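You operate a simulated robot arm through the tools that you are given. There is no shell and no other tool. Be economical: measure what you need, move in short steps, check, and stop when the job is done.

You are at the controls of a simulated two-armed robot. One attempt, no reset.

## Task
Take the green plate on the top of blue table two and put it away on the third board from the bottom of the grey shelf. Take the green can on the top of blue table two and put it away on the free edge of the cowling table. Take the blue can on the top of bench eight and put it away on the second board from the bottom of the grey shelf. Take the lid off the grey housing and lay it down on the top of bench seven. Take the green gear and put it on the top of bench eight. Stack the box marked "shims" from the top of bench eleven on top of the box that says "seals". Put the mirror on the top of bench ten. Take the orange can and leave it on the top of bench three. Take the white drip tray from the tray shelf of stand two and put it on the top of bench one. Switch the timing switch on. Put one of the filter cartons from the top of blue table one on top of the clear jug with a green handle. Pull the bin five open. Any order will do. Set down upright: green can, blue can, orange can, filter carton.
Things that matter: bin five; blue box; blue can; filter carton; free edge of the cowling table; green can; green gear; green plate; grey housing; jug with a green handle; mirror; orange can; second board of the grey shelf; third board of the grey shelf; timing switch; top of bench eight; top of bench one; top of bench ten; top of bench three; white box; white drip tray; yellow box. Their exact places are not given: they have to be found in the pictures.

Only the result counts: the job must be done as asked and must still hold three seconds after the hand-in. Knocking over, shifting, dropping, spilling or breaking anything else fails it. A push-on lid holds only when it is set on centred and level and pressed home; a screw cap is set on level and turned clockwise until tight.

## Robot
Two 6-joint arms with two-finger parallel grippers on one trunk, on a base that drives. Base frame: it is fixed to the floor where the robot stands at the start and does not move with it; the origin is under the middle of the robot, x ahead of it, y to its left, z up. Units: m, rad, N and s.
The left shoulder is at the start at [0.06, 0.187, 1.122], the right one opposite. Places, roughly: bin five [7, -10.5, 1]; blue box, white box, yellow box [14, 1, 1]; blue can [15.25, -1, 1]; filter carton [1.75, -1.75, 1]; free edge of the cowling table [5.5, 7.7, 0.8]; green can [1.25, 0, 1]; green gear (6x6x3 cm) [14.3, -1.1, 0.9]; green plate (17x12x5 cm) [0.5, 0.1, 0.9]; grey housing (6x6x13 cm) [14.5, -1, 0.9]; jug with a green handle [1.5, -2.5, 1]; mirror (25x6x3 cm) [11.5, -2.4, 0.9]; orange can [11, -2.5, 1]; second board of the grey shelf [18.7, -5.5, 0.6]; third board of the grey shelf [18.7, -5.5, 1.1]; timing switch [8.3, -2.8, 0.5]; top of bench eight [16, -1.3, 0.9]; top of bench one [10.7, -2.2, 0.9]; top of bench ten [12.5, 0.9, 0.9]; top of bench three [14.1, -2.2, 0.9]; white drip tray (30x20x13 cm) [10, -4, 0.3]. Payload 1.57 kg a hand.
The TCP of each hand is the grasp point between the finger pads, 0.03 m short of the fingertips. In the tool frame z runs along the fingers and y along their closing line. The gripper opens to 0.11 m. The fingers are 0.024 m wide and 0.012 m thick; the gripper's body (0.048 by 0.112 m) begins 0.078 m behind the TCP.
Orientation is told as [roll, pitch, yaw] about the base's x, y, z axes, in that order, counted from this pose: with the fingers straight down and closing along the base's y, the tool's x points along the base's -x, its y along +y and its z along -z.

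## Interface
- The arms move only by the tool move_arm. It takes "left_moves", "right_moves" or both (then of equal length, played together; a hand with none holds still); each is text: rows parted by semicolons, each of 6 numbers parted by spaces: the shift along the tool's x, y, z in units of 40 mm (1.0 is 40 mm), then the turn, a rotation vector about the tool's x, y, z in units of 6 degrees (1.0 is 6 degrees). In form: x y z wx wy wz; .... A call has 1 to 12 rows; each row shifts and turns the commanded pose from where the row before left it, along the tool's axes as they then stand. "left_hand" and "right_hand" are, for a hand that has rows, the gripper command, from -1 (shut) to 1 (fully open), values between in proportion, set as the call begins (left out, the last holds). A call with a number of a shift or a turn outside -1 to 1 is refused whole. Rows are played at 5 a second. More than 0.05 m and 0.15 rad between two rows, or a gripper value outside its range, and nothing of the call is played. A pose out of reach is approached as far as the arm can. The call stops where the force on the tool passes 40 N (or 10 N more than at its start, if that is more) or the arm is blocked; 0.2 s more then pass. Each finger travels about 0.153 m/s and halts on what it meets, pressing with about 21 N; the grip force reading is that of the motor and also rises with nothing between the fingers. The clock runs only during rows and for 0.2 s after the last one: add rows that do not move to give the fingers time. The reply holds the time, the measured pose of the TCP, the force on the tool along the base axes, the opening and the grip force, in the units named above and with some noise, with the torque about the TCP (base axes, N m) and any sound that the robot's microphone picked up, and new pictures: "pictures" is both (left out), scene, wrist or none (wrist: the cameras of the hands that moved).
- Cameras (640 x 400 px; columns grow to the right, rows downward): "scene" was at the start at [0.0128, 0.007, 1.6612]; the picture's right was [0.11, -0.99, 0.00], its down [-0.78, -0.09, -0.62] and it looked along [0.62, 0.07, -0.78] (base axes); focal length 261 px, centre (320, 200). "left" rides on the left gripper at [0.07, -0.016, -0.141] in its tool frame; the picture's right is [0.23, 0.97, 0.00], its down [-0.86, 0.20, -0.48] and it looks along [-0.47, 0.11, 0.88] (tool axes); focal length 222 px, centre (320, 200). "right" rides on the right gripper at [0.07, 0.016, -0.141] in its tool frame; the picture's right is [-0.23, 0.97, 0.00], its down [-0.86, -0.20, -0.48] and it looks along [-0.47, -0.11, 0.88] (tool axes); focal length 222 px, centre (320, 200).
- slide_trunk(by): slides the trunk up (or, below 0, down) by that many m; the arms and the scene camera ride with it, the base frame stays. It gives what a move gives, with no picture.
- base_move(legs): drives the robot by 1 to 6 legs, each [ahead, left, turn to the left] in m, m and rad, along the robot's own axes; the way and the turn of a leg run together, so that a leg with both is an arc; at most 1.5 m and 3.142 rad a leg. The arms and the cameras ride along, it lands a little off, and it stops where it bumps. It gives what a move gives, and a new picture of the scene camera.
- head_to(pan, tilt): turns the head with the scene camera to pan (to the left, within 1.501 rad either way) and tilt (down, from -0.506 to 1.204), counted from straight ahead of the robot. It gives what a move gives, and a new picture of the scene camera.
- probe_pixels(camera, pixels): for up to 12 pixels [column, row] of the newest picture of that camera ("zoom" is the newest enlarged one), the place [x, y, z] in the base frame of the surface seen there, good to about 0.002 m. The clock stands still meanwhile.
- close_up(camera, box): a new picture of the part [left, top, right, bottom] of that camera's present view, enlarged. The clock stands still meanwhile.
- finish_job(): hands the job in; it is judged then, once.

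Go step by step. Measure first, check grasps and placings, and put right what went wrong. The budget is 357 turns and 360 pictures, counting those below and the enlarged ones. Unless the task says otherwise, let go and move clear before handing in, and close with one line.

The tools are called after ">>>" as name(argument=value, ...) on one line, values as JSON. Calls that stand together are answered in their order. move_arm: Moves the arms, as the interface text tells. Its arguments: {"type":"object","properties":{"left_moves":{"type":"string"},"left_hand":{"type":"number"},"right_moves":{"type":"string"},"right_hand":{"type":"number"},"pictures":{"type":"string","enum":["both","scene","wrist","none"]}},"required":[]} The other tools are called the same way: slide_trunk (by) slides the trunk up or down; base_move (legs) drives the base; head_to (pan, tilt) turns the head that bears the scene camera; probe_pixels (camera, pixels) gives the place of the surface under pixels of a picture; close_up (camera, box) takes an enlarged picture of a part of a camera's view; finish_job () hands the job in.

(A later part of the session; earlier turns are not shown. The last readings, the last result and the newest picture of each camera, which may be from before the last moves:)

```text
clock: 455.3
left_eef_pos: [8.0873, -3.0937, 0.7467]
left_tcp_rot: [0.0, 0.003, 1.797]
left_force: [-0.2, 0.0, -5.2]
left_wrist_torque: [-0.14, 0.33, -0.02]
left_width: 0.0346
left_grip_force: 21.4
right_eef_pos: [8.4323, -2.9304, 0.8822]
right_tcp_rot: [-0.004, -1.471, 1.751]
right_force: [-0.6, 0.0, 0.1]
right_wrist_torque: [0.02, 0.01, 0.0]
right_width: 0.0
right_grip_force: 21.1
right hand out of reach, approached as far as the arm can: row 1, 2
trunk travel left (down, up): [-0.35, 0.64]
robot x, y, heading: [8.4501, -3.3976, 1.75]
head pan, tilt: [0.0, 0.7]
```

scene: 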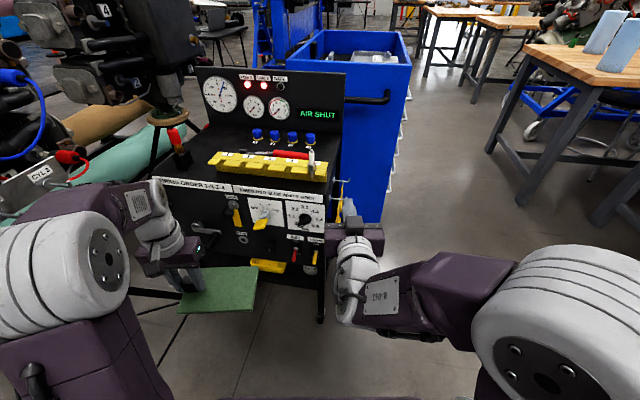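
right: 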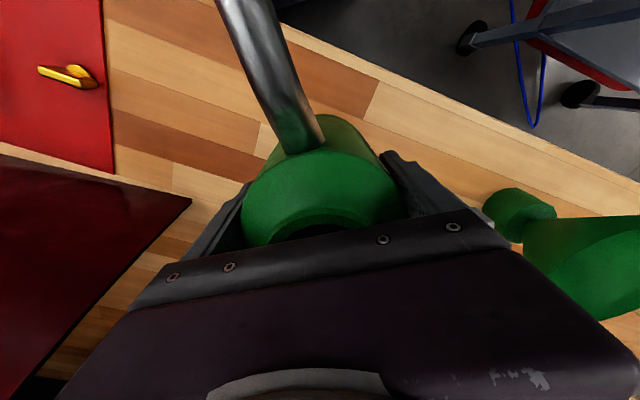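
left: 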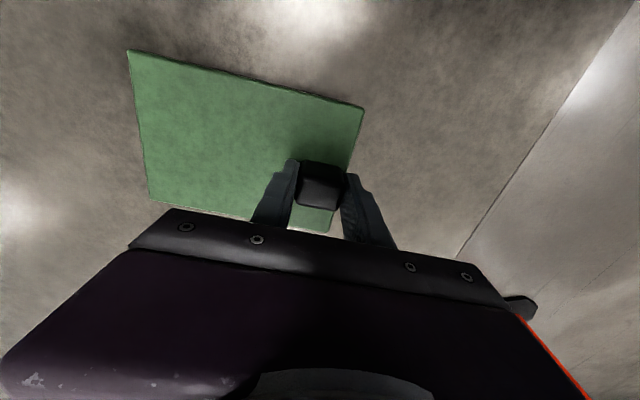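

Hand is horizontal. Lower it along tool x in steps and check the pose.

>>> move_arm(right_moves="1 0 0 0 0 0;1 0 0 0 0 0;1 0 0 0 0 0;1 0 0 0 0 0;1 0 0 0 0 0;0 0 0 0 0 0", right_hand=-1, pictures="scene")

```text
clock: 456.7
left_eef_pos: [8.087, -3.094, 0.7467]
left_tcp_rot: [-0.001, 0.004, 1.798]
left_force: [0.0, 0.2, -5.8]
left_wrist_torque: [-0.1, 0.33, 0.02]
left_width: 0.0349
left_grip_force: 21.1
right_eef_pos: [8.4108, -2.9319, 0.8069]
right_tcp_rot: [-0.056, -1.467, 1.804]
right_force: [0.1, -0.3, -0.7]
right_wrist_torque: [-0.01, 0.02, 0.01]
right_width: 0.0
right_grip_force: 20.8
right hand out of reach, approached as far as the arm can: row 1, 2, 3, 4, 5
trunk travel left (down, up): [-0.35, 0.64]
robot x, y, heading: [8.4531, -3.399, 1.746]
head pan, tilt: [0.0, 0.7]
```

scene: 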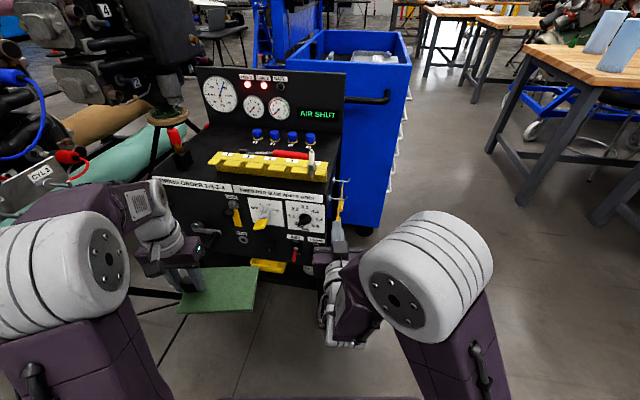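

Too folded; I back the base 0.2 m and extend the hand.

>>> base_move(legs=[[-0.2, 0, 0]])

>>> move_arm(right_moves="0 0 0.8 0 0 0;0 0 0.8 0 0 0;0 0 0 0 0 0", right_hand=-1, pictures="none")

```text
clock: 458.3
left_eef_pos: [8.1224, -3.2922, 0.7464]
left_tcp_rot: [0.001, 0.003, 1.796]
left_force: [0.8, -0.1, -5.7]
left_wrist_torque: [-0.11, 0.32, -0.01]
left_width: 0.0348
left_grip_force: 21.1
right_eef_pos: [8.4458, -3.1315, 0.8057]
right_tcp_rot: [-0.057, -1.468, 1.802]
right_force: [-0.1, 0.3, 0.2]
right_wrist_torque: [-0.01, 0.01, 0.0]
right_width: 0.0
right_grip_force: 21.1
trunk travel left (down, up): [-0.35, 0.64]
robot x, y, heading: [8.4858, -3.5968, 1.746]
head pan, tilt: [0.0, 0.7]
```

scene: 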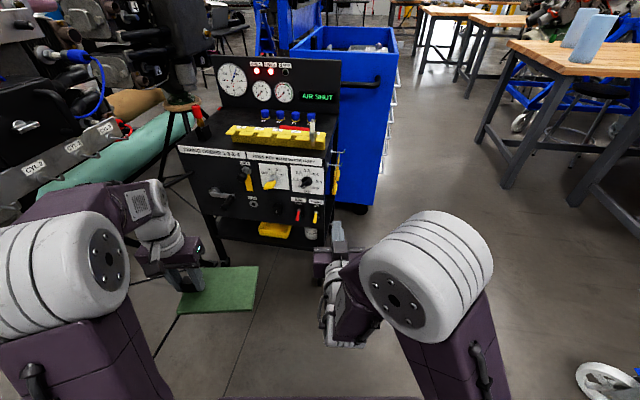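

```text
clock: 459.1
left_eef_pos: [8.1229, -3.2923, 0.7464]
left_tcp_rot: [0.001, 0.003, 1.795]
left_force: [-0.2, 0.5, -6.7]
left_wrist_torque: [-0.11, 0.31, 0.02]
left_width: 0.0348
left_grip_force: 21.3
right_eef_pos: [8.4356, -3.0687, 0.8014]
right_tcp_rot: [-0.058, -1.466, 1.802]
right_force: [0.1, -0.9, -0.2]
right_wrist_torque: [-0.03, -0.04, -0.03]
right_width: 0.0001
right_grip_force: 20.7
trunk travel left (down, up): [-0.35, 0.64]
robot x, y, heading: [8.4891, -3.5956, 1.748]
head pan, tilt: [0.0, 0.7]
```

Works now. Lower the trunk 0.3 m to bring the hand below the lever height, then align laterally.

>>> slide_trunk(by=-0.3)

>>> move_arm(right_moves="0 0.75 0 0 0 0;0 0.75 0 0 0 0;0 0 1 0 0 0;0 0 1 0 0 0;0 0 1 0 0 0;0 0 1 0 0 0;0 0 0 0 0 0", right_hand=-1, pictures="both")

```text
clock: 462.1
left_eef_pos: [8.1241, -3.2915, 0.4467]
left_tcp_rot: [0.0, 0.004, 1.796]
left_force: [-0.2, -1.1, -5.4]
left_wrist_torque: [-0.1, 0.3, 0.02]
left_width: 0.0347
left_grip_force: 21.0
right_eef_pos: [8.4352, -3.0679, 0.5022]
right_tcp_rot: [-0.057, -1.467, 1.8]
right_force: [-0.3, 0.3, 0.2]
right_wrist_torque: [0.01, -0.02, 0.0]
right_width: 0.0002
right_grip_force: 20.8
trunk travel left (down, up): [-0.05, 0.94]
robot x, y, heading: [8.4894, -3.5967, 1.746]
head pan, tilt: [0.0, 0.7]
```

```text
clock: 463.7
left_eef_pos: [8.1243, -3.2918, 0.4464]
left_tcp_rot: [0.0, 0.005, 1.795]
left_force: [-0.6, 0.8, -5.5]
left_wrist_torque: [-0.12, 0.34, 0.0]
left_width: 0.0348
left_grip_force: 21.2
right_eef_pos: [8.35, -2.9195, 0.4798]
right_tcp_rot: [-0.058, -1.464, 1.803]
right_force: [0.7, -1.1, -0.2]
right_wrist_torque: [0.0, 0.02, 0.0]
right_width: 0.0
right_grip_force: 20.6
trunk travel left (down, up): [-0.05, 0.94]
robot x, y, heading: [8.4877, -3.5972, 1.748]
head pan, tilt: [0.0, 0.7]
```

scene: 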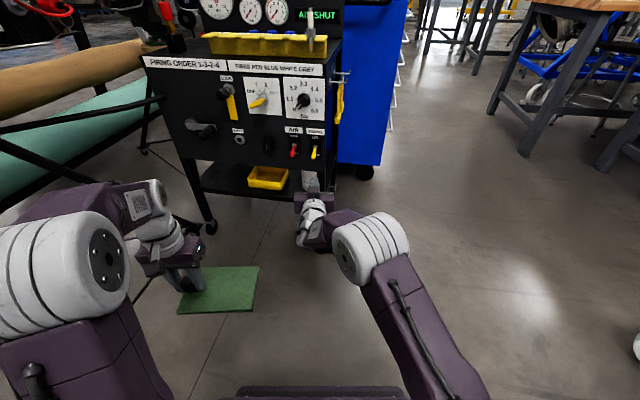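
right: 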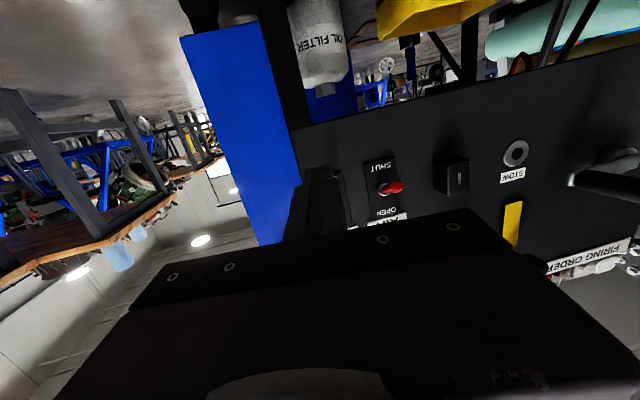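

Aligned below the lever. Advance ~66 mm, then raise to flip it.

>>> move_arm(right_moves="0 0 0.8 0 0 0;0 0 0.8 0 0 0;-0.5 0 0 0 0 0;-0.5 0 0 0 0 0;-0.5 0 0 0 0 0;-0.4 0 0 0 0 0;0 0 0 0 0 0", right_hand=-1, pictures="scene")

>>> close_up(camera="scene", box=[270, 110, 350, 170])

```text
clock: 465.3
left_eef_pos: [8.1242, -3.2926, 0.4461]
left_tcp_rot: [0.001, 0.006, 1.794]
left_force: [-0.4, -0.1, -5.8]
left_wrist_torque: [-0.12, 0.32, 0.01]
left_width: 0.0349
left_grip_force: 20.6
right_eef_pos: [8.3346, -2.8525, 0.5414]
right_tcp_rot: [-0.062, -1.443, 1.809]
right_force: [2.3, -4.0, -7.3]
right_wrist_torque: [-0.19, -0.04, -0.04]
right_width: 0.0
right_grip_force: 21.1
trunk travel left (down, up): [-0.05, 0.94]
robot x, y, heading: [8.4856, -3.5972, 1.749]
head pan, tilt: [0.0, 0.7]
heard: click
stopped in row 7 (right hand): the force on the tool passed its limit (the readings are from after the stop); the commanded pose is now the measured one
```

scene: 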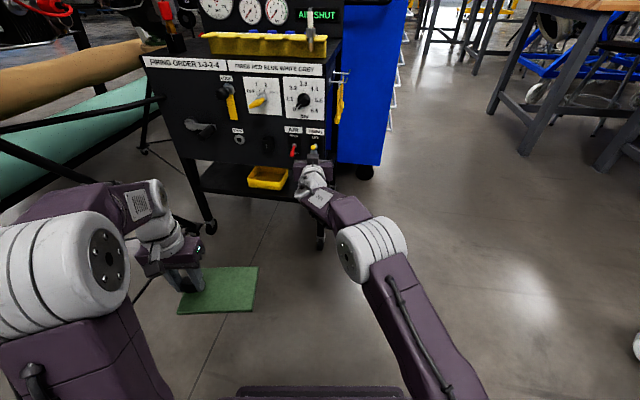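

```text
6.67 times, centred on (310, 140) of scene
```

zoom: 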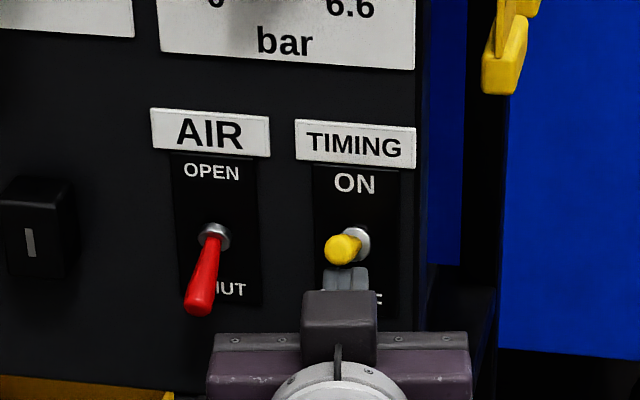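

A click was heard and the yellow lever has risen. Back off downward and outward, then check.

>>> move_arm(right_moves="0.4 0 -0.3 0 0 0;0 0 -0.8 0 0 0;0 0 -0.8 0 0 0;0 0 -0.8 0 0 0;0 0 -0.8 0 0 0", right_hand=-1, pictures="none")

>>> close_up(camera="scene", box=[270, 110, 350, 170])

```text
clock: 466.5
left_eef_pos: [8.1232, -3.2933, 0.4469]
left_tcp_rot: [0.0, 0.005, 1.794]
left_force: [0.2, -0.8, -5.7]
left_wrist_torque: [-0.12, 0.34, 0.0]
left_width: 0.0349
left_grip_force: 20.8
right_eef_pos: [8.3597, -2.9908, 0.5432]
right_tcp_rot: [-0.061, -1.45, 1.808]
right_force: [-0.2, 0.1, -0.6]
right_wrist_torque: [0.0, 0.01, -0.01]
right_width: 0.0
right_grip_force: 21.3
trunk travel left (down, up): [-0.05, 0.94]
robot x, y, heading: [8.4882, -3.5989, 1.74]
head pan, tilt: [0.0, 0.7]
```

```text
6.67 times, centred on (310, 140) of scene
```

zoom: 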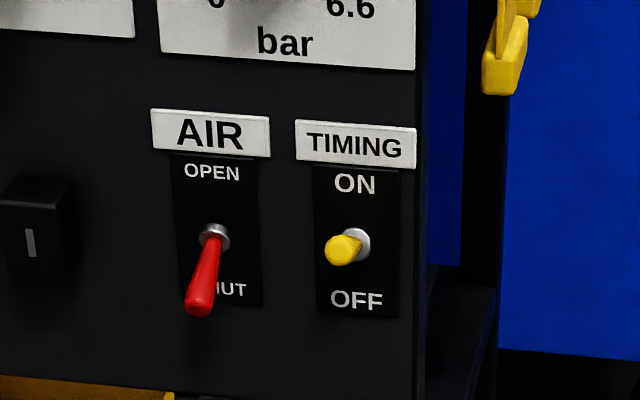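

>>> probe_pixels(camera="zoom", pixels=[[337, 250], [352, 245], [200, 300], [214, 240]])

>>> slide_trunk(by=0.5)

```text
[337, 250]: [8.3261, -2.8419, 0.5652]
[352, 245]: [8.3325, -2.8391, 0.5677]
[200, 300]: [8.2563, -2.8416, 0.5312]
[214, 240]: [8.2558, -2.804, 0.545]
```

```text
refused: 0.5 is not a number from -0.4 to 0.4
```

Timing lever tip rose from 0.531 to 0.566: it's ON. Raise the trunk and bring the right hand back to pointing down.

>>> slide_trunk(by=0.4)

>>> slide_trunk(by=0.3)

>>> base_move(legs=[[-0.25, -0.1, 0]])

>>> move_arm(right_moves="0 0 0 0 1 0;0 0 0 0 1 0;0 0 0 0 1 0;0 0 0 0 1 0;0 0 0 0 1 0;0 0 0 0 1 0;0 0 0 0 1 0;0 0 0 0 1 0;0 0 0 0 1 0;0 0 0 0 1 0;0 0 0 0 1 0;0 0 0 0 1 0", right_hand=-1, pictures="none")

>>> head_to(pan=1.4, tilt=0.4)

```text
clock: 470.3
left_eef_pos: [8.1228, -3.2911, 0.8471]
left_tcp_rot: [-0.001, 0.004, 1.793]
left_force: [-0.2, -1.0, -6.2]
left_wrist_torque: [-0.12, 0.32, 0.0]
left_width: 0.0348
left_grip_force: 21.2
right_eef_pos: [8.3594, -2.9902, 0.944]
right_tcp_rot: [-0.061, -1.449, 1.811]
right_force: [0.8, 0.2, -0.1]
right_wrist_torque: [-0.02, -0.01, 0.03]
right_width: 0.0001
right_grip_force: 20.8
trunk travel left (down, up): [-0.45, 0.54]
robot x, y, heading: [8.4887, -3.5974, 1.746]
head pan, tilt: [0.0, 0.7]
```

```text
clock: 473.3
left_eef_pos: [8.1236, -3.2921, 1.1469]
left_tcp_rot: [0.0, 0.006, 1.795]
left_force: [1.3, -0.7, -7.2]
left_wrist_torque: [-0.12, 0.33, 0.01]
left_width: 0.035
left_grip_force: 20.8
right_eef_pos: [8.3591, -2.99, 1.2434]
right_tcp_rot: [-0.062, -1.448, 1.81]
right_force: [0.4, 0.5, 0.4]
right_wrist_torque: [-0.04, -0.01, -0.02]
right_width: 0.0
right_grip_force: 20.7
trunk travel left (down, up): [-0.75, 0.24]
robot x, y, heading: [8.4901, -3.5975, 1.743]
head pan, tilt: [0.0, 0.7]
```

```text
clock: 475.2
left_eef_pos: [8.2674, -3.521, 1.1452]
left_tcp_rot: [-0.001, 0.005, 1.794]
left_force: [0.2, 0.1, -6.0]
left_wrist_torque: [-0.14, 0.29, 0.01]
left_width: 0.0346
left_grip_force: 21.2
right_eef_pos: [8.5031, -3.2195, 1.2424]
right_tcp_rot: [-0.067, -1.447, 1.813]
right_force: [-0.4, 0.2, -0.6]
right_wrist_torque: [0.03, 0.01, 0.03]
right_width: 0.0
right_grip_force: 20.4
trunk travel left (down, up): [-0.75, 0.24]
robot x, y, heading: [8.6304, -3.8272, 1.742]
head pan, tilt: [0.0, 0.7]
```

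scene: 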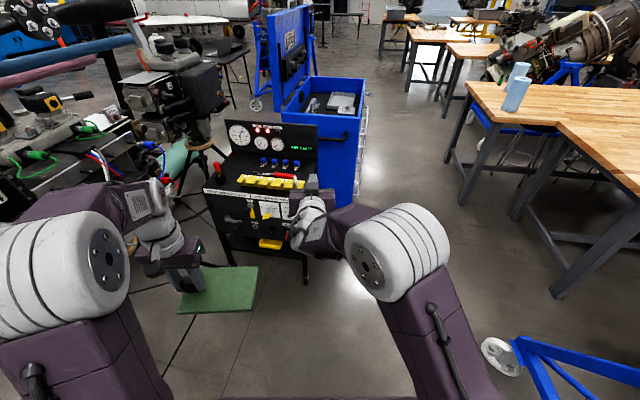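

```text
clock: 477.8
left_eef_pos: [8.2674, -3.5203, 1.1455]
left_tcp_rot: [-0.001, 0.007, 1.794]
left_force: [-0.3, 0.6, -6.4]
left_wrist_torque: [-0.13, 0.3, -0.01]
left_width: 0.0347
left_grip_force: 21.2
right_eef_pos: [8.5338, -3.2836, 1.2158]
right_tcp_rot: [-0.009, -0.183, 1.752]
right_force: [0.0, -0.3, -0.5]
right_wrist_torque: [-0.03, 0.0, -0.01]
right_width: 0.0
right_grip_force: 21.8
right hand out of reach, approached as far as the arm can: row 10, 11, 12
trunk travel left (down, up): [-0.75, 0.24]
robot x, y, heading: [8.631, -3.828, 1.742]
head pan, tilt: [0.0, 0.7]
```

```text
clock: 479.4
left_eef_pos: [8.2688, -3.5222, 1.1462]
left_tcp_rot: [-0.001, 0.006, 1.794]
left_force: [0.1, 0.7, -6.3]
left_wrist_torque: [-0.12, 0.3, 0.0]
left_width: 0.0346
left_grip_force: 21.1
right_eef_pos: [8.5348, -3.2845, 1.2175]
right_tcp_rot: [-0.008, -0.188, 1.75]
right_force: [0.5, 0.2, 0.2]
right_wrist_torque: [-0.02, 0.01, 0.01]
right_width: 0.0
right_grip_force: 21.1
trunk travel left (down, up): [-0.75, 0.24]
robot x, y, heading: [8.6279, -3.8289, 1.748]
head pan, tilt: [1.4, 0.4]
```

scene: 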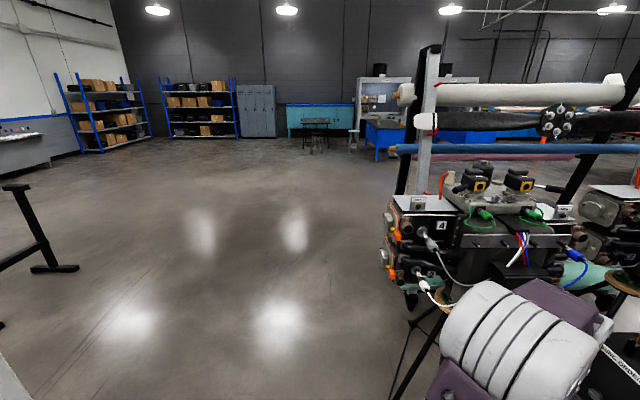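

>>> move_arm(right_moves="1 0 0 0 1 0;1 0 0 0 0.8 0;0 0 0 0 0 0", right_hand=1, pictures="none")

>>> base_move(legs=[[0, 0, 1.39]])

>>> head_to(pan=1.1, tilt=0.3)

```text
clock: 480.2
left_eef_pos: [8.2678, -3.5209, 1.1458]
left_tcp_rot: [-0.001, 0.005, 1.794]
left_force: [0.1, 0.2, -6.0]
left_wrist_torque: [-0.12, 0.34, -0.01]
left_width: 0.0348
left_grip_force: 21.2
right_eef_pos: [8.5326, -3.3445, 1.2338]
right_tcp_rot: [-0.008, -0.001, 1.748]
right_force: [0.3, -0.1, -0.5]
right_wrist_torque: [-0.03, 0.02, -0.01]
right_width: 0.1099
right_grip_force: 0.0
right hand out of reach, approached as far as the arm can: row 1, 2
trunk travel left (down, up): [-0.75, 0.24]
robot x, y, heading: [8.6296, -3.8316, 1.747]
head pan, tilt: [1.4, 0.4]
```

```text
clock: 484.1
left_eef_pos: [8.2747, -4.142, 1.1461]
left_tcp_rot: [0.001, 0.005, -3.067]
left_force: [-0.7, -0.8, -5.4]
left_wrist_torque: [-0.33, -0.03, 0.01]
left_width: 0.0345
left_grip_force: 20.7
right_eef_pos: [8.1398, -3.8548, 1.2351]
right_tcp_rot: [-0.006, -0.004, -3.113]
right_force: [0.5, -0.9, 0.5]
right_wrist_torque: [0.04, 0.03, 0.0]
right_width: 0.1101
right_grip_force: 0.0
trunk travel left (down, up): [-0.75, 0.24]
robot x, y, heading: [8.6311, -3.829, -3.117]
head pan, tilt: [1.4, 0.4]
```

scene: 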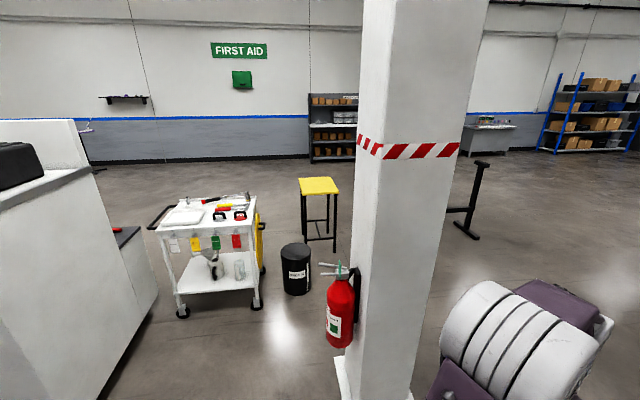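

```text
clock: 484.9
left_eef_pos: [8.2745, -4.1429, 1.1456]
left_tcp_rot: [0.001, 0.005, -3.067]
left_force: [-0.5, 0.1, -5.7]
left_wrist_torque: [-0.35, -0.04, -0.02]
left_width: 0.0348
left_grip_force: 20.6
right_eef_pos: [8.138, -3.8549, 1.2347]
right_tcp_rot: [-0.007, -0.003, -3.113]
right_force: [-0.4, -0.4, 0.1]
right_wrist_torque: [-0.01, 0.03, -0.02]
right_width: 0.1101
right_grip_force: 0.1
trunk travel left (down, up): [-0.75, 0.24]
robot x, y, heading: [8.6297, -3.8291, -3.117]
head pan, tilt: [1.1, 0.3]
```

scene: 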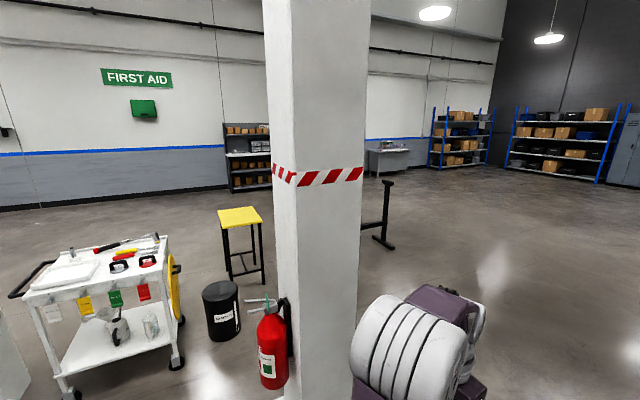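

>>> probe_pixels(camera="scene", pixels=[[320, 300], [290, 380], [250, 165], [248, 140], [375, 200], [395, 245], [240, 280], [222, 300], [380, 150], [228, 185], [265, 185], [170, 360]])

>>> close_up(camera="scene", box=[210, 110, 290, 200])

```text
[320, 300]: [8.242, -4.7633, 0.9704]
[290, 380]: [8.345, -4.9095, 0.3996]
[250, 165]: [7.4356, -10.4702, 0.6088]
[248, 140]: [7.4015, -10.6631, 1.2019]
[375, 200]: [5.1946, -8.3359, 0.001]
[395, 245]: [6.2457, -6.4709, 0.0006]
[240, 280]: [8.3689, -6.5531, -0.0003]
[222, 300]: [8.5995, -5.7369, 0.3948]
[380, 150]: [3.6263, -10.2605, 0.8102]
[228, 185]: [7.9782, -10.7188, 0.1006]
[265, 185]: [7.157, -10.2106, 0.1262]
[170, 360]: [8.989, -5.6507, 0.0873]
```

```text
4.44 times, centred on (250, 155) of scene
```

zoom: 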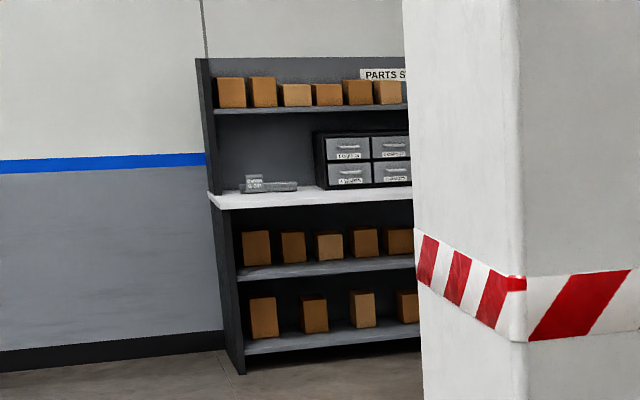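

Parts shelf with bins is at y≈−10.4. I go west past the column, then face south.

>>> base_move(legs=[[0, 0.14, -0.025], [1.45, 0, 0], [0, 0, 1.57]])

>>> head_to(pan=0, tilt=0.4)

```text
clock: 496.7
left_eef_pos: [7.5109, -4.3253, 1.1465]
left_tcp_rot: [0.001, 0.005, -1.543]
left_force: [0.5, -0.2, -5.2]
left_wrist_torque: [0.04, -0.32, 0.02]
left_width: 0.0349
left_grip_force: 20.5
right_eef_pos: [7.2187, -4.4491, 1.234]
right_tcp_rot: [-0.006, -0.004, -1.589]
right_force: [-0.2, 0.3, 0.3]
right_wrist_torque: [0.03, -0.03, -0.02]
right_width: 0.1102
right_grip_force: 0.0
trunk travel left (down, up): [-0.75, 0.24]
robot x, y, heading: [7.2173, -3.9531, -1.592]
head pan, tilt: [1.1, 0.3]
```

scene: 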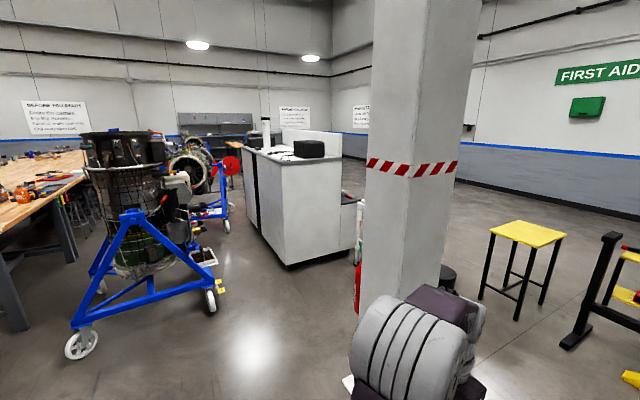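

```text
clock: 498.0
left_eef_pos: [7.5111, -4.3264, 1.1464]
left_tcp_rot: [0.001, 0.006, -1.542]
left_force: [0.5, 0.8, -6.1]
left_wrist_torque: [0.06, -0.3, -0.01]
left_width: 0.0347
left_grip_force: 21.3
right_eef_pos: [7.2192, -4.4475, 1.235]
right_tcp_rot: [-0.007, -0.002, -1.589]
right_force: [-0.4, -0.1, 0.0]
right_wrist_torque: [0.0, -0.01, 0.01]
right_width: 0.11
right_grip_force: 0.1
trunk travel left (down, up): [-0.75, 0.24]
robot x, y, heading: [7.2152, -3.9542, -1.591]
head pan, tilt: [0.0, 0.4]
```

scene: 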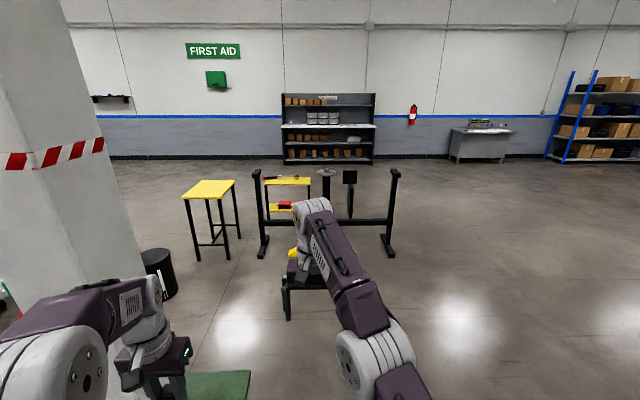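

The frame ahead spans x 6.25–7.6; I pass on its west side at x≈5.45.

>>> base_move(legs=[[0.1, -0.9, 0.02], [0.1, -0.9, 0], [1.5, 0, 0], [1.5, 0, 0], [1.3, 0, 0], [0.6, 1.0, 0]])

>>> head_to(pan=0.2, tilt=0.4)

```text
clock: 532.9
left_eef_pos: [6.4395, -9.4373, 1.1461]
left_tcp_rot: [-0.001, 0.004, -1.588]
left_force: [0.2, -0.4, -6.3]
left_wrist_torque: [0.03, -0.34, -0.02]
left_width: 0.0347
left_grip_force: 20.7
right_eef_pos: [6.1402, -9.5471, 1.2345]
right_tcp_rot: [-0.006, -0.006, -1.636]
right_force: [-0.2, -0.6, -0.9]
right_wrist_torque: [-0.04, 0.03, 0.01]
right_width: 0.1098
right_grip_force: 0.0
trunk travel left (down, up): [-0.75, 0.24]
robot x, y, heading: [6.1597, -9.0579, -1.635]
head pan, tilt: [0.0, 0.4]
```

scene: 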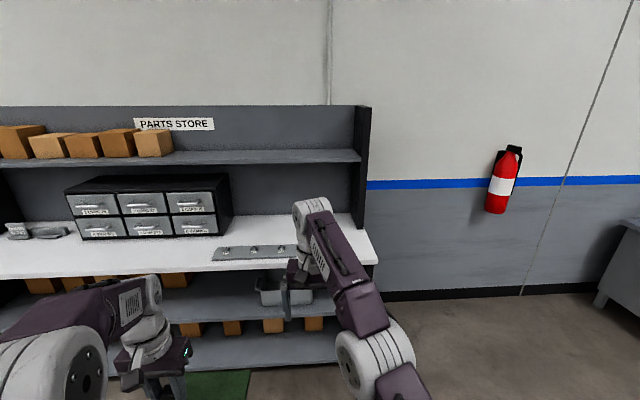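

```text
clock: 533.6
left_eef_pos: [6.4389, -9.4378, 1.1462]
left_tcp_rot: [0.001, 0.004, -1.59]
left_force: [-0.1, -0.9, -5.5]
left_wrist_torque: [0.03, -0.3, 0.0]
left_width: 0.0348
left_grip_force: 21.1
right_eef_pos: [6.1411, -9.5466, 1.2347]
right_tcp_rot: [-0.007, -0.005, -1.635]
right_force: [-1.2, 1.0, -0.1]
right_wrist_torque: [0.02, 0.01, 0.02]
right_width: 0.11
right_grip_force: 0.0
trunk travel left (down, up): [-0.75, 0.24]
robot x, y, heading: [6.159, -9.0546, -1.631]
head pan, tilt: [0.201, 0.4]
```

scene: 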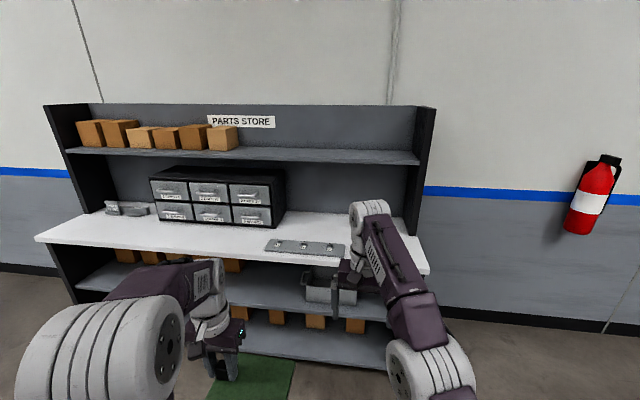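

Now zoom on the drawer cabinet labels and measure.

>>> close_up(camera="scene", box=[140, 160, 300, 260])

>>> probe_pixels(camera="zoom", pixels=[[50, 80], [50, 230], [285, 240], [530, 250], [285, 210], [205, 185], [355, 185], [355, 240], [290, 150], [540, 90], [440, 300], [285, 217]])

```text
4.00 times, centred on (220, 210) of scene
```

zoom: 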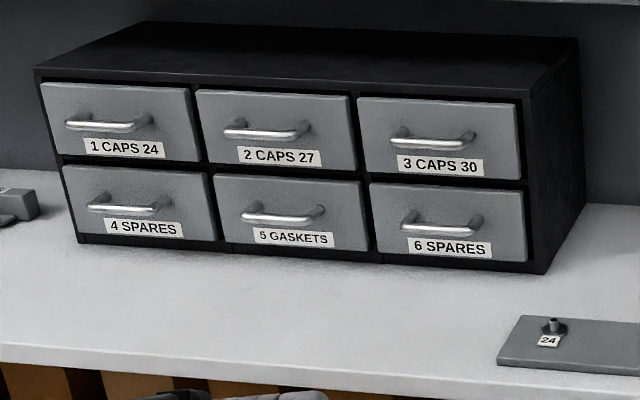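

```text
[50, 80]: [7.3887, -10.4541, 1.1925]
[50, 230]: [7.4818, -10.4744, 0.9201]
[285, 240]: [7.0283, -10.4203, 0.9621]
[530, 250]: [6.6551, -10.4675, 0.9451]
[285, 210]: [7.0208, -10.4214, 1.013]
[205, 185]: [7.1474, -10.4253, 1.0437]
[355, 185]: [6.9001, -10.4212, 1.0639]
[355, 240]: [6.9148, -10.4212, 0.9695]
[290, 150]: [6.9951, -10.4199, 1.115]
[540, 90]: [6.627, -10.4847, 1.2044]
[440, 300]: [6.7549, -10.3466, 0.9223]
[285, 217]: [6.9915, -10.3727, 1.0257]
```

Bin five: lower middle drawer; handle bar at about (7.0,−10.375,1.02). I position the base so the right hand can pinch it horizontally.

>>> base_move(legs=[[0, 0, 0.062], [0, 0.95, 0], [0.5, 0, 0]])

>>> head_to(pan=-0.1, tilt=0.6)

>>> close_up(camera="scene", box=[240, 100, 400, 200])

```text
clock: 541.6
left_eef_pos: [7.4504, -9.9105, 1.147]
left_tcp_rot: [0.0, 0.004, -1.511]
left_force: [-0.4, 0.2, -5.6]
left_wrist_torque: [0.08, -0.32, 0.03]
left_width: 0.0348
left_grip_force: 20.9
right_eef_pos: [7.1611, -10.0414, 1.2339]
right_tcp_rot: [-0.007, -0.005, -1.557]
right_force: [0.3, 0.2, 0.6]
right_wrist_torque: [-0.04, 0.03, 0.0]
right_width: 0.1097
right_grip_force: 0.0
trunk travel left (down, up): [-0.75, 0.24]
robot x, y, heading: [7.1428, -9.5532, -1.558]
head pan, tilt: [0.201, 0.4]
```

scene: 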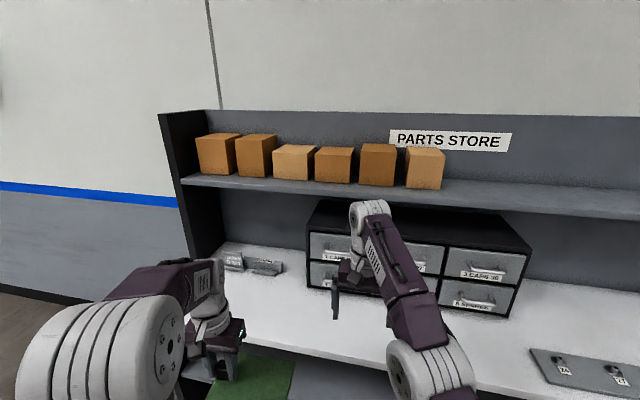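

```text
clock: 542.4
left_eef_pos: [7.4494, -9.9116, 1.1461]
left_tcp_rot: [-0.001, 0.006, -1.51]
left_force: [-0.3, -0.3, -6.6]
left_wrist_torque: [0.1, -0.35, 0.03]
left_width: 0.0347
left_grip_force: 20.8
right_eef_pos: [7.1615, -10.043, 1.2339]
right_tcp_rot: [-0.007, -0.002, -1.556]
right_force: [-0.1, 0.0, 1.0]
right_wrist_torque: [-0.01, -0.02, -0.01]
right_width: 0.1098
right_grip_force: 0.1
trunk travel left (down, up): [-0.75, 0.24]
robot x, y, heading: [7.1414, -9.5463, -1.561]
head pan, tilt: [-0.099, 0.6]
```

scene: 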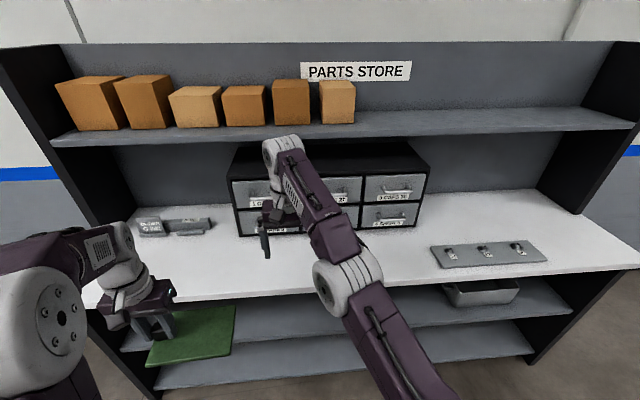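

```text
4.00 times, centred on (320, 150) of scene
```

zoom: 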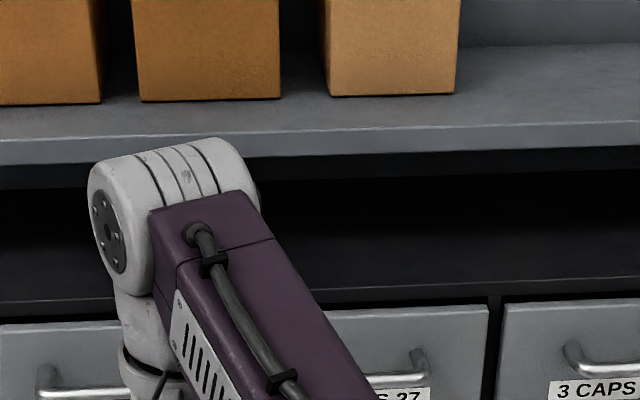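

Pitch the right hand to horizontal first.

>>> move_arm(right_moves="0 0 0 0 -1 0;0 0 0 0 -1 0;0 0 0 0 -1 0;0 0 0 0 -1 0;0 0 0 0 -1 0;0 0 0 0 -1 0;0 0 0 0 -1 0;0 0 0 0 -1 0;0 0 0 0 -1 0;0 0 0 0 -1 0;0 0 0 0 -1 0;0 0 0 0 -1 0", right_hand=0, pictures="none")

>>> move_arm(right_moves="0 0 0 0 -1 0;0 0 0 0 -1 0;0 0 0.5 0 -1 1;0 0 0 0 0 1;0 0 0 0 0 1;0 0 0 0 0 1;0 0 0 0 0 1;0 0 0 0 0 1;0 0 0 0 0 1;0 0 0 0 0 1;0 0 0 0 0 1;0 0 0 0 0 1", right_hand=0, pictures="scene")

```text
clock: 545.0
left_eef_pos: [7.4513, -9.9101, 1.1461]
left_tcp_rot: [0.0, 0.005, -1.513]
left_force: [-0.8, 0.5, -6.1]
left_wrist_torque: [0.07, -0.33, -0.01]
left_width: 0.0347
left_grip_force: 21.1
right_eef_pos: [7.1954, -9.8406, 1.6244]
right_tcp_rot: [-0.099, -1.256, -1.517]
right_force: [-0.3, -0.2, 0.2]
right_wrist_torque: [0.01, 0.0, -0.02]
right_width: 0.055
right_grip_force: 0.0
right hand out of reach, approached as far as the arm can: row 1, 2, 3, 4, 5, 6, 7, 8, 9, 10, 11, 12
trunk travel left (down, up): [-0.75, 0.24]
robot x, y, heading: [7.1435, -9.55, -1.56]
head pan, tilt: [-0.099, 0.6]
```

```text
clock: 547.6
left_eef_pos: [7.4501, -9.9098, 1.1454]
left_tcp_rot: [-0.001, 0.006, -1.511]
left_force: [-0.1, -0.8, -6.1]
left_wrist_torque: [0.06, -0.3, 0.01]
left_width: 0.035
left_grip_force: 21.3
right_eef_pos: [7.2326, -9.8456, 1.6841]
right_tcp_rot: [1.575, -0.529, -3.136]
right_force: [0.0, -0.4, 0.3]
right_wrist_torque: [-0.01, 0.0, -0.02]
right_width: 0.0547
right_grip_force: 0.1
right hand out of reach, approached as far as the arm can: row 1, 2, 3
trunk travel left (down, up): [-0.75, 0.24]
robot x, y, heading: [7.1397, -9.5487, -1.561]
head pan, tilt: [-0.099, 0.6]
```

scene: 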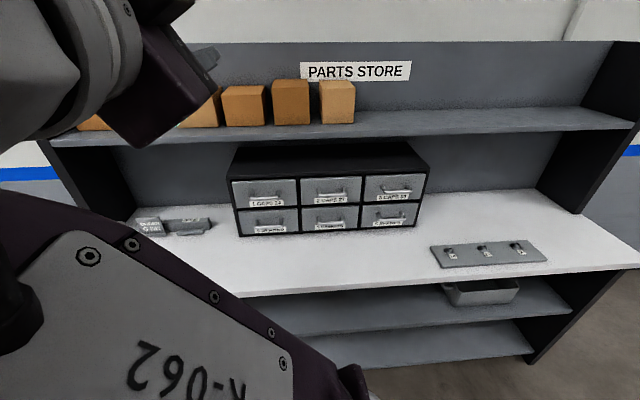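

The hand folded upward (z 1.68). Finish the roll and bring it forward and down in checked steps.

>>> move_arm(right_moves="0 0 0.5 0 0 1;0 0 0.5 0 0 1;0 0 0.5 0 0 1;0 0 0.5 0 0 1;0 0 0.5 0 0 1;0 -0.5 0 0 0 0;0 -0.5 0 0 0 0", right_hand=0, pictures="scene")

```text
clock: 549.2
left_eef_pos: [7.4516, -9.9123, 1.1456]
left_tcp_rot: [0.0, 0.003, -1.511]
left_force: [1.0, 0.3, -6.2]
left_wrist_torque: [0.05, -0.29, 0.03]
left_width: 0.0348
left_grip_force: 20.6
right_eef_pos: [7.231, -9.9482, 1.6421]
right_tcp_rot: [1.573, -0.005, -3.134]
right_force: [0.6, -0.5, 0.2]
right_wrist_torque: [-0.01, -0.01, 0.0]
right_width: 0.0549
right_grip_force: 0.1
right hand out of reach, approached as far as the arm can: row 4
trunk travel left (down, up): [-0.75, 0.24]
robot x, y, heading: [7.1437, -9.5465, -1.556]
head pan, tilt: [-0.099, 0.6]
```

scene: 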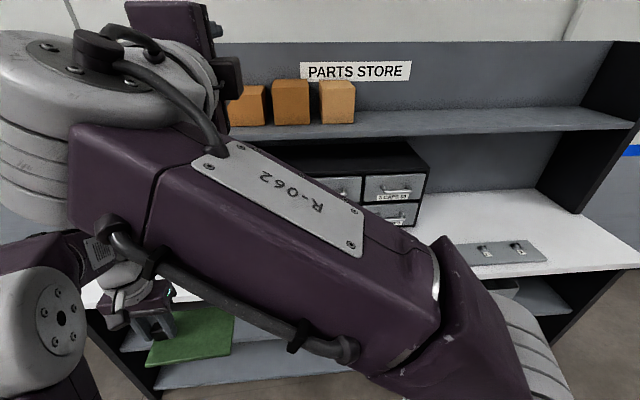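

Move right first (tool −x), then lower.

>>> move_arm(right_moves="-0.8 0 0 0 0 0;-0.8 0 0 0 0 0;-0.8 0 0 0 0 0;-0.8 0 0 0 0 0;-0.8 0 0 0 0 0;0 -0.8 0 0 0 0;0 -0.8 0 0 0 0;0 -0.8 0 0 0 0;0 -0.8 0 0 0 0", right_hand=0, pictures="scene")

```text
clock: 551.2
left_eef_pos: [7.4505, -9.9106, 1.146]
left_tcp_rot: [-0.001, 0.005, -1.511]
left_force: [-0.3, 0.1, -6.6]
left_wrist_torque: [0.09, -0.31, 0.03]
left_width: 0.0347
left_grip_force: 21.3
right_eef_pos: [7.1071, -9.9775, 1.5596]
right_tcp_rot: [1.57, -0.009, -3.133]
right_force: [0.4, 0.2, 0.9]
right_wrist_torque: [0.01, -0.02, -0.03]
right_width: 0.055
right_grip_force: 0.1
right hand out of reach, approached as far as the arm can: row 5, 6, 7, 8, 9
trunk travel left (down, up): [-0.75, 0.24]
robot x, y, heading: [7.145, -9.5487, -1.56]
head pan, tilt: [-0.099, 0.6]
```

scene: 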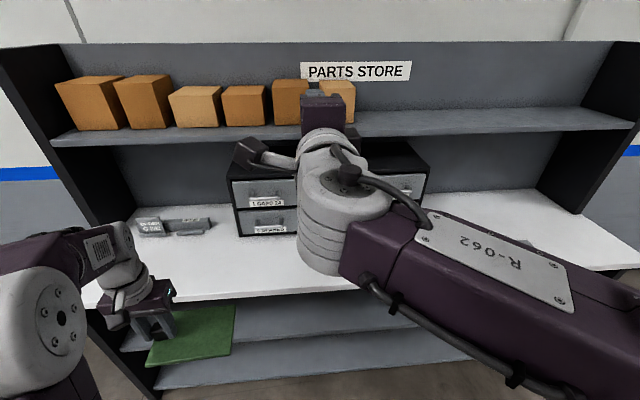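

Back the base off, then extend and lower freely.

>>> base_move(legs=[[-0.35, 0, 0]])

>>> move_arm(right_moves="0 0 1 0 0 0;0 0 1 0 0 0;0 0 1 0 0 0;0 0 1 0 0 0;0 -1 0 0 0 0;0 -1 0 0 0 0;0 -1 0 0 0 0;0 -1 0 0 0 0;0 -1 0 0 0 0;0 -1 0 0 0 0;0 -1 0 0 0 0;0 -1 0 0 0 0", right_hand=0, pictures="scene")

```text
clock: 553.5
left_eef_pos: [7.4467, -9.5662, 1.1454]
left_tcp_rot: [0.0, 0.008, -1.515]
left_force: [-0.4, 0.3, -6.6]
left_wrist_torque: [0.09, -0.34, -0.01]
left_width: 0.0347
left_grip_force: 21.1
right_eef_pos: [7.1027, -9.6318, 1.5594]
right_tcp_rot: [1.567, -0.01, -3.141]
right_force: [1.4, -0.7, 0.3]
right_wrist_torque: [0.01, 0.02, 0.01]
right_width: 0.055
right_grip_force: 0.0
trunk travel left (down, up): [-0.75, 0.24]
robot x, y, heading: [7.1378, -9.2019, -1.562]
head pan, tilt: [-0.099, 0.6]
```

scene: 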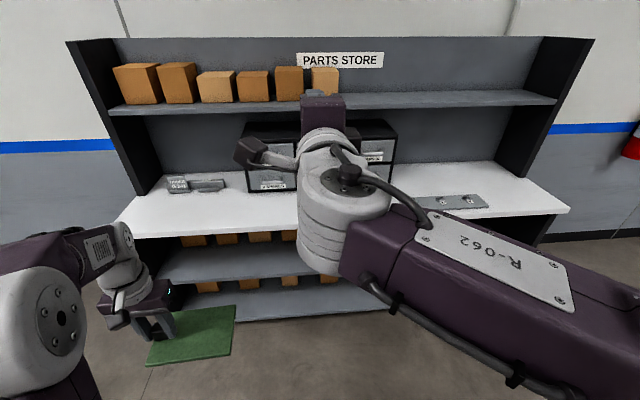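

```text
clock: 556.1
left_eef_pos: [7.4459, -9.5655, 1.1451]
left_tcp_rot: [0.001, 0.006, -1.514]
left_force: [0.8, -0.5, -6.3]
left_wrist_torque: [0.06, -0.36, 0.02]
left_width: 0.0349
left_grip_force: 20.6
right_eef_pos: [7.1216, -9.8726, 1.5056]
right_tcp_rot: [1.558, -0.01, -3.138]
right_force: [0.4, -0.4, 0.0]
right_wrist_torque: [0.03, 0.0, 0.0]
right_width: 0.0549
right_grip_force: 0.1
right hand out of reach, approached as far as the arm can: row 5, 6, 7, 8, 9, 10, 11, 12
trunk travel left (down, up): [-0.75, 0.24]
robot x, y, heading: [7.1413, -9.2025, -1.563]
head pan, tilt: [-0.099, 0.6]
```

scene: 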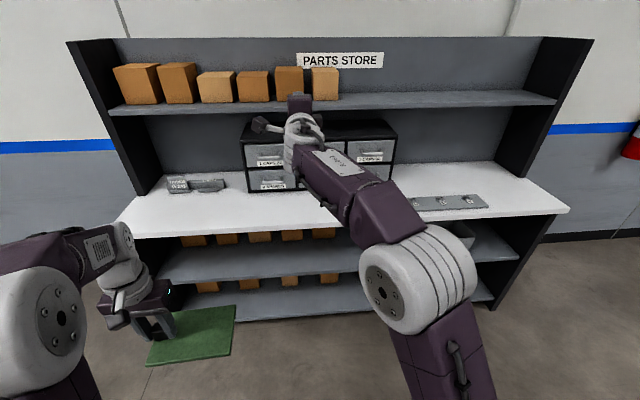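

The rolled pose cannot lower. Instead I'll hook the handle with the closed fingers tilted 45° forward; unroll and pitch back.

>>> move_arm(right_moves="0 0 0 0 0 -1;0 0 0 0 0 -1;0 0 0 0 0 -1;0 0 0 0 0 -1;0 0 0 0 0 -1;0 0 0 0 0 -1;0 0 0 0 0 -1;0 0 0 0 0 -1;0 0 0 0 0 -1;0 0 0 0 0 -1;0 0 0 0 0 -1;0 0 0 0 0 -1", right_hand=-1, pictures="none")

>>> move_arm(right_moves="0 0 0 0 0 -1;0 0 0 0 0 -1;0 0 0 0 0 -1;0 0 0 0 1 0;0 0 0 0 1 0;0 0 0 0 1 0;0 0 0 0 1 0;0 0 0 0 1 0;0 0 0 0 1 0;0 0 0 0 1 0;0 0 0 0 0.5 0;0 0 0 0 0 0", right_hand=-1, pictures="none")

```text
clock: 558.7
left_eef_pos: [7.4462, -9.5635, 1.1453]
left_tcp_rot: [0.0, 0.006, -1.515]
left_force: [0.3, 0.3, -5.9]
left_wrist_torque: [0.06, -0.34, 0.01]
left_width: 0.0348
left_grip_force: 21.2
right_eef_pos: [7.1218, -9.8739, 1.506]
right_tcp_rot: [1.566, -1.269, -3.134]
right_force: [0.1, 0.4, -0.2]
right_wrist_torque: [0.03, 0.0, 0.01]
right_width: 0.0002
right_grip_force: 20.9
trunk travel left (down, up): [-0.75, 0.24]
robot x, y, heading: [7.1389, -9.2059, -1.563]
head pan, tilt: [-0.099, 0.6]
```

```text
clock: 561.3
left_eef_pos: [7.4457, -9.565, 1.1459]
left_tcp_rot: [0.001, 0.005, -1.515]
left_force: [-0.5, 0.6, -6.0]
left_wrist_torque: [0.05, -0.32, 0.01]
left_width: 0.0348
left_grip_force: 20.7
right_eef_pos: [7.1126, -9.8007, 1.432]
right_tcp_rot: [-0.016, -0.837, -1.557]
right_force: [-0.2, -0.2, 0.1]
right_wrist_torque: [0.02, -0.01, -0.03]
right_width: 0.0
right_grip_force: 21.6
right hand out of reach, approached as far as the arm can: row 6, 7, 8, 9, 10, 11
trunk travel left (down, up): [-0.75, 0.24]
robot x, y, heading: [7.1423, -9.1977, -1.568]
head pan, tilt: [-0.099, 0.6]
```

Now at a 48° tilt. Lower the hand vertically ~0.25 m.

>>> move_arm(right_moves="0.743 0 0.669 0 0 0;0.743 0 0.669 0 0 0;0.743 0 0.669 0 0 0;0.743 0 0.669 0 0 0;0.743 0 0.669 0 0 0;0.743 0 0.669 0 0 0;0 0 0 0 0 0", right_hand=-1, pictures="scene")

```text
clock: 562.9
left_eef_pos: [7.4465, -9.5633, 1.147]
left_tcp_rot: [-0.001, 0.005, -1.516]
left_force: [1.1, 0.0, -5.9]
left_wrist_torque: [0.01, -0.36, -0.03]
left_width: 0.035
left_grip_force: 21.2
right_eef_pos: [7.1114, -9.801, 1.1937]
right_tcp_rot: [-0.014, -0.835, -1.554]
right_force: [-0.6, 0.7, 0.7]
right_wrist_torque: [-0.01, 0.01, 0.03]
right_width: 0.0
right_grip_force: 20.9
trunk travel left (down, up): [-0.75, 0.24]
robot x, y, heading: [7.1411, -9.2016, -1.563]
head pan, tilt: [-0.099, 0.6]
```

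scene: 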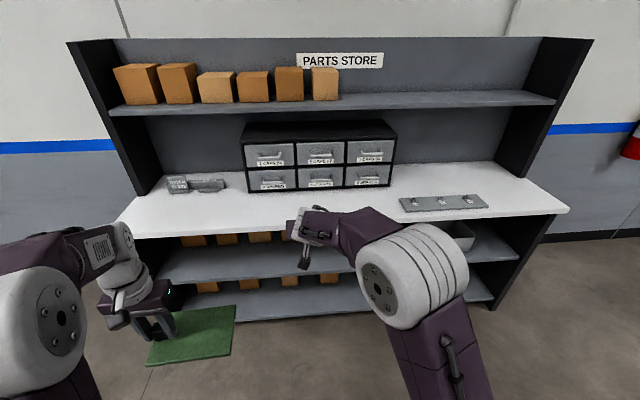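

Works well. Now zoom on bin five's handle for exact position.

>>> close_up(camera="scene", box=[288, 140, 352, 200])

>>> probe_pixels(camera="scene", pixels=[[320, 180], [312, 180], [328, 180], [320, 177], [320, 158], [320, 186], [320, 235], [300, 225], [310, 178], [330, 178]])

```text
6.67 times, centred on (320, 170) of scene
```

zoom: 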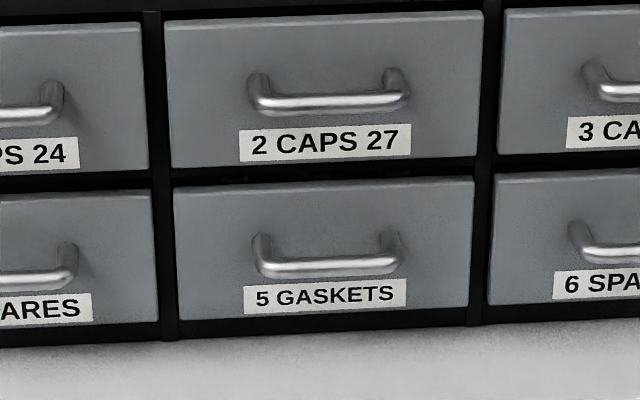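

```text
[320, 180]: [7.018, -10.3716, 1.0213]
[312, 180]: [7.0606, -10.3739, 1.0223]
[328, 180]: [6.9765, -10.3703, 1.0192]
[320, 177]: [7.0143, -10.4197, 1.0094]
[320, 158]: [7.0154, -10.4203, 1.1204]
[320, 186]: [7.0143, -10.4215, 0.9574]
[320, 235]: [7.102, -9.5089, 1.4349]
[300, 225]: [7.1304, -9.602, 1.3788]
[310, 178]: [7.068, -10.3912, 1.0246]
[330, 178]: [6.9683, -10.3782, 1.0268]
```

Handle bar: centre ≈ (7.017,−10.376,1.016), gap behind ≈38 mm. Bring base forward 0.47 m and set the tilt to 40°.

>>> base_move(legs=[[0.46, -0.094, 0]])

>>> move_arm(right_moves="0 0 0 0 0.7 0;0 0 0 0 0.63 0;0 0 0 0 0 0", right_hand=-1, pictures="none")

```text
clock: 565.7
left_eef_pos: [7.3566, -10.0163, 1.1462]
left_tcp_rot: [0.0, 0.004, -1.512]
left_force: [0.8, 0.4, -5.3]
left_wrist_torque: [0.06, -0.33, 0.01]
left_width: 0.0348
left_grip_force: 20.7
right_eef_pos: [7.024, -10.2542, 1.1931]
right_tcp_rot: [-0.016, -0.837, -1.552]
right_force: [0.3, -0.2, 0.6]
right_wrist_torque: [0.01, 0.0, -0.02]
right_width: 0.0
right_grip_force: 20.9
trunk travel left (down, up): [-0.75, 0.24]
robot x, y, heading: [7.0494, -9.6575, -1.559]
head pan, tilt: [-0.099, 0.6]
```

scene: 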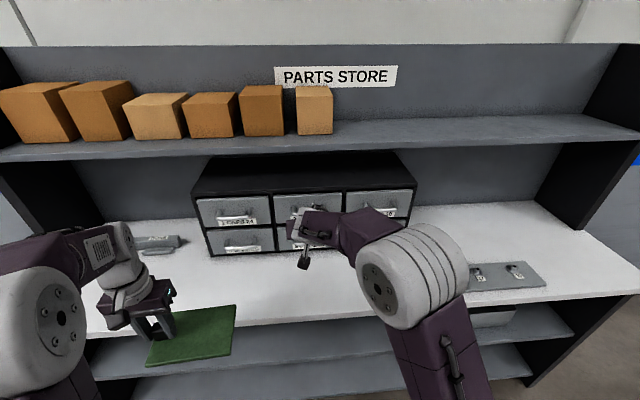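

```text
clock: 566.5
left_eef_pos: [7.3569, -10.0173, 1.1459]
left_tcp_rot: [0.0, 0.004, -1.512]
left_force: [-0.6, 0.4, -6.8]
left_wrist_torque: [0.05, -0.34, 0.01]
left_width: 0.0348
left_grip_force: 21.1
right_eef_pos: [7.0243, -10.2563, 1.1927]
right_tcp_rot: [-0.012, -0.696, -1.553]
right_force: [0.0, -0.1, 0.5]
right_wrist_torque: [0.02, 0.01, -0.02]
right_width: 0.0
right_grip_force: 21.3
trunk travel left (down, up): [-0.75, 0.24]
robot x, y, heading: [7.0481, -9.6549, -1.559]
head pan, tilt: [-0.099, 0.6]
```

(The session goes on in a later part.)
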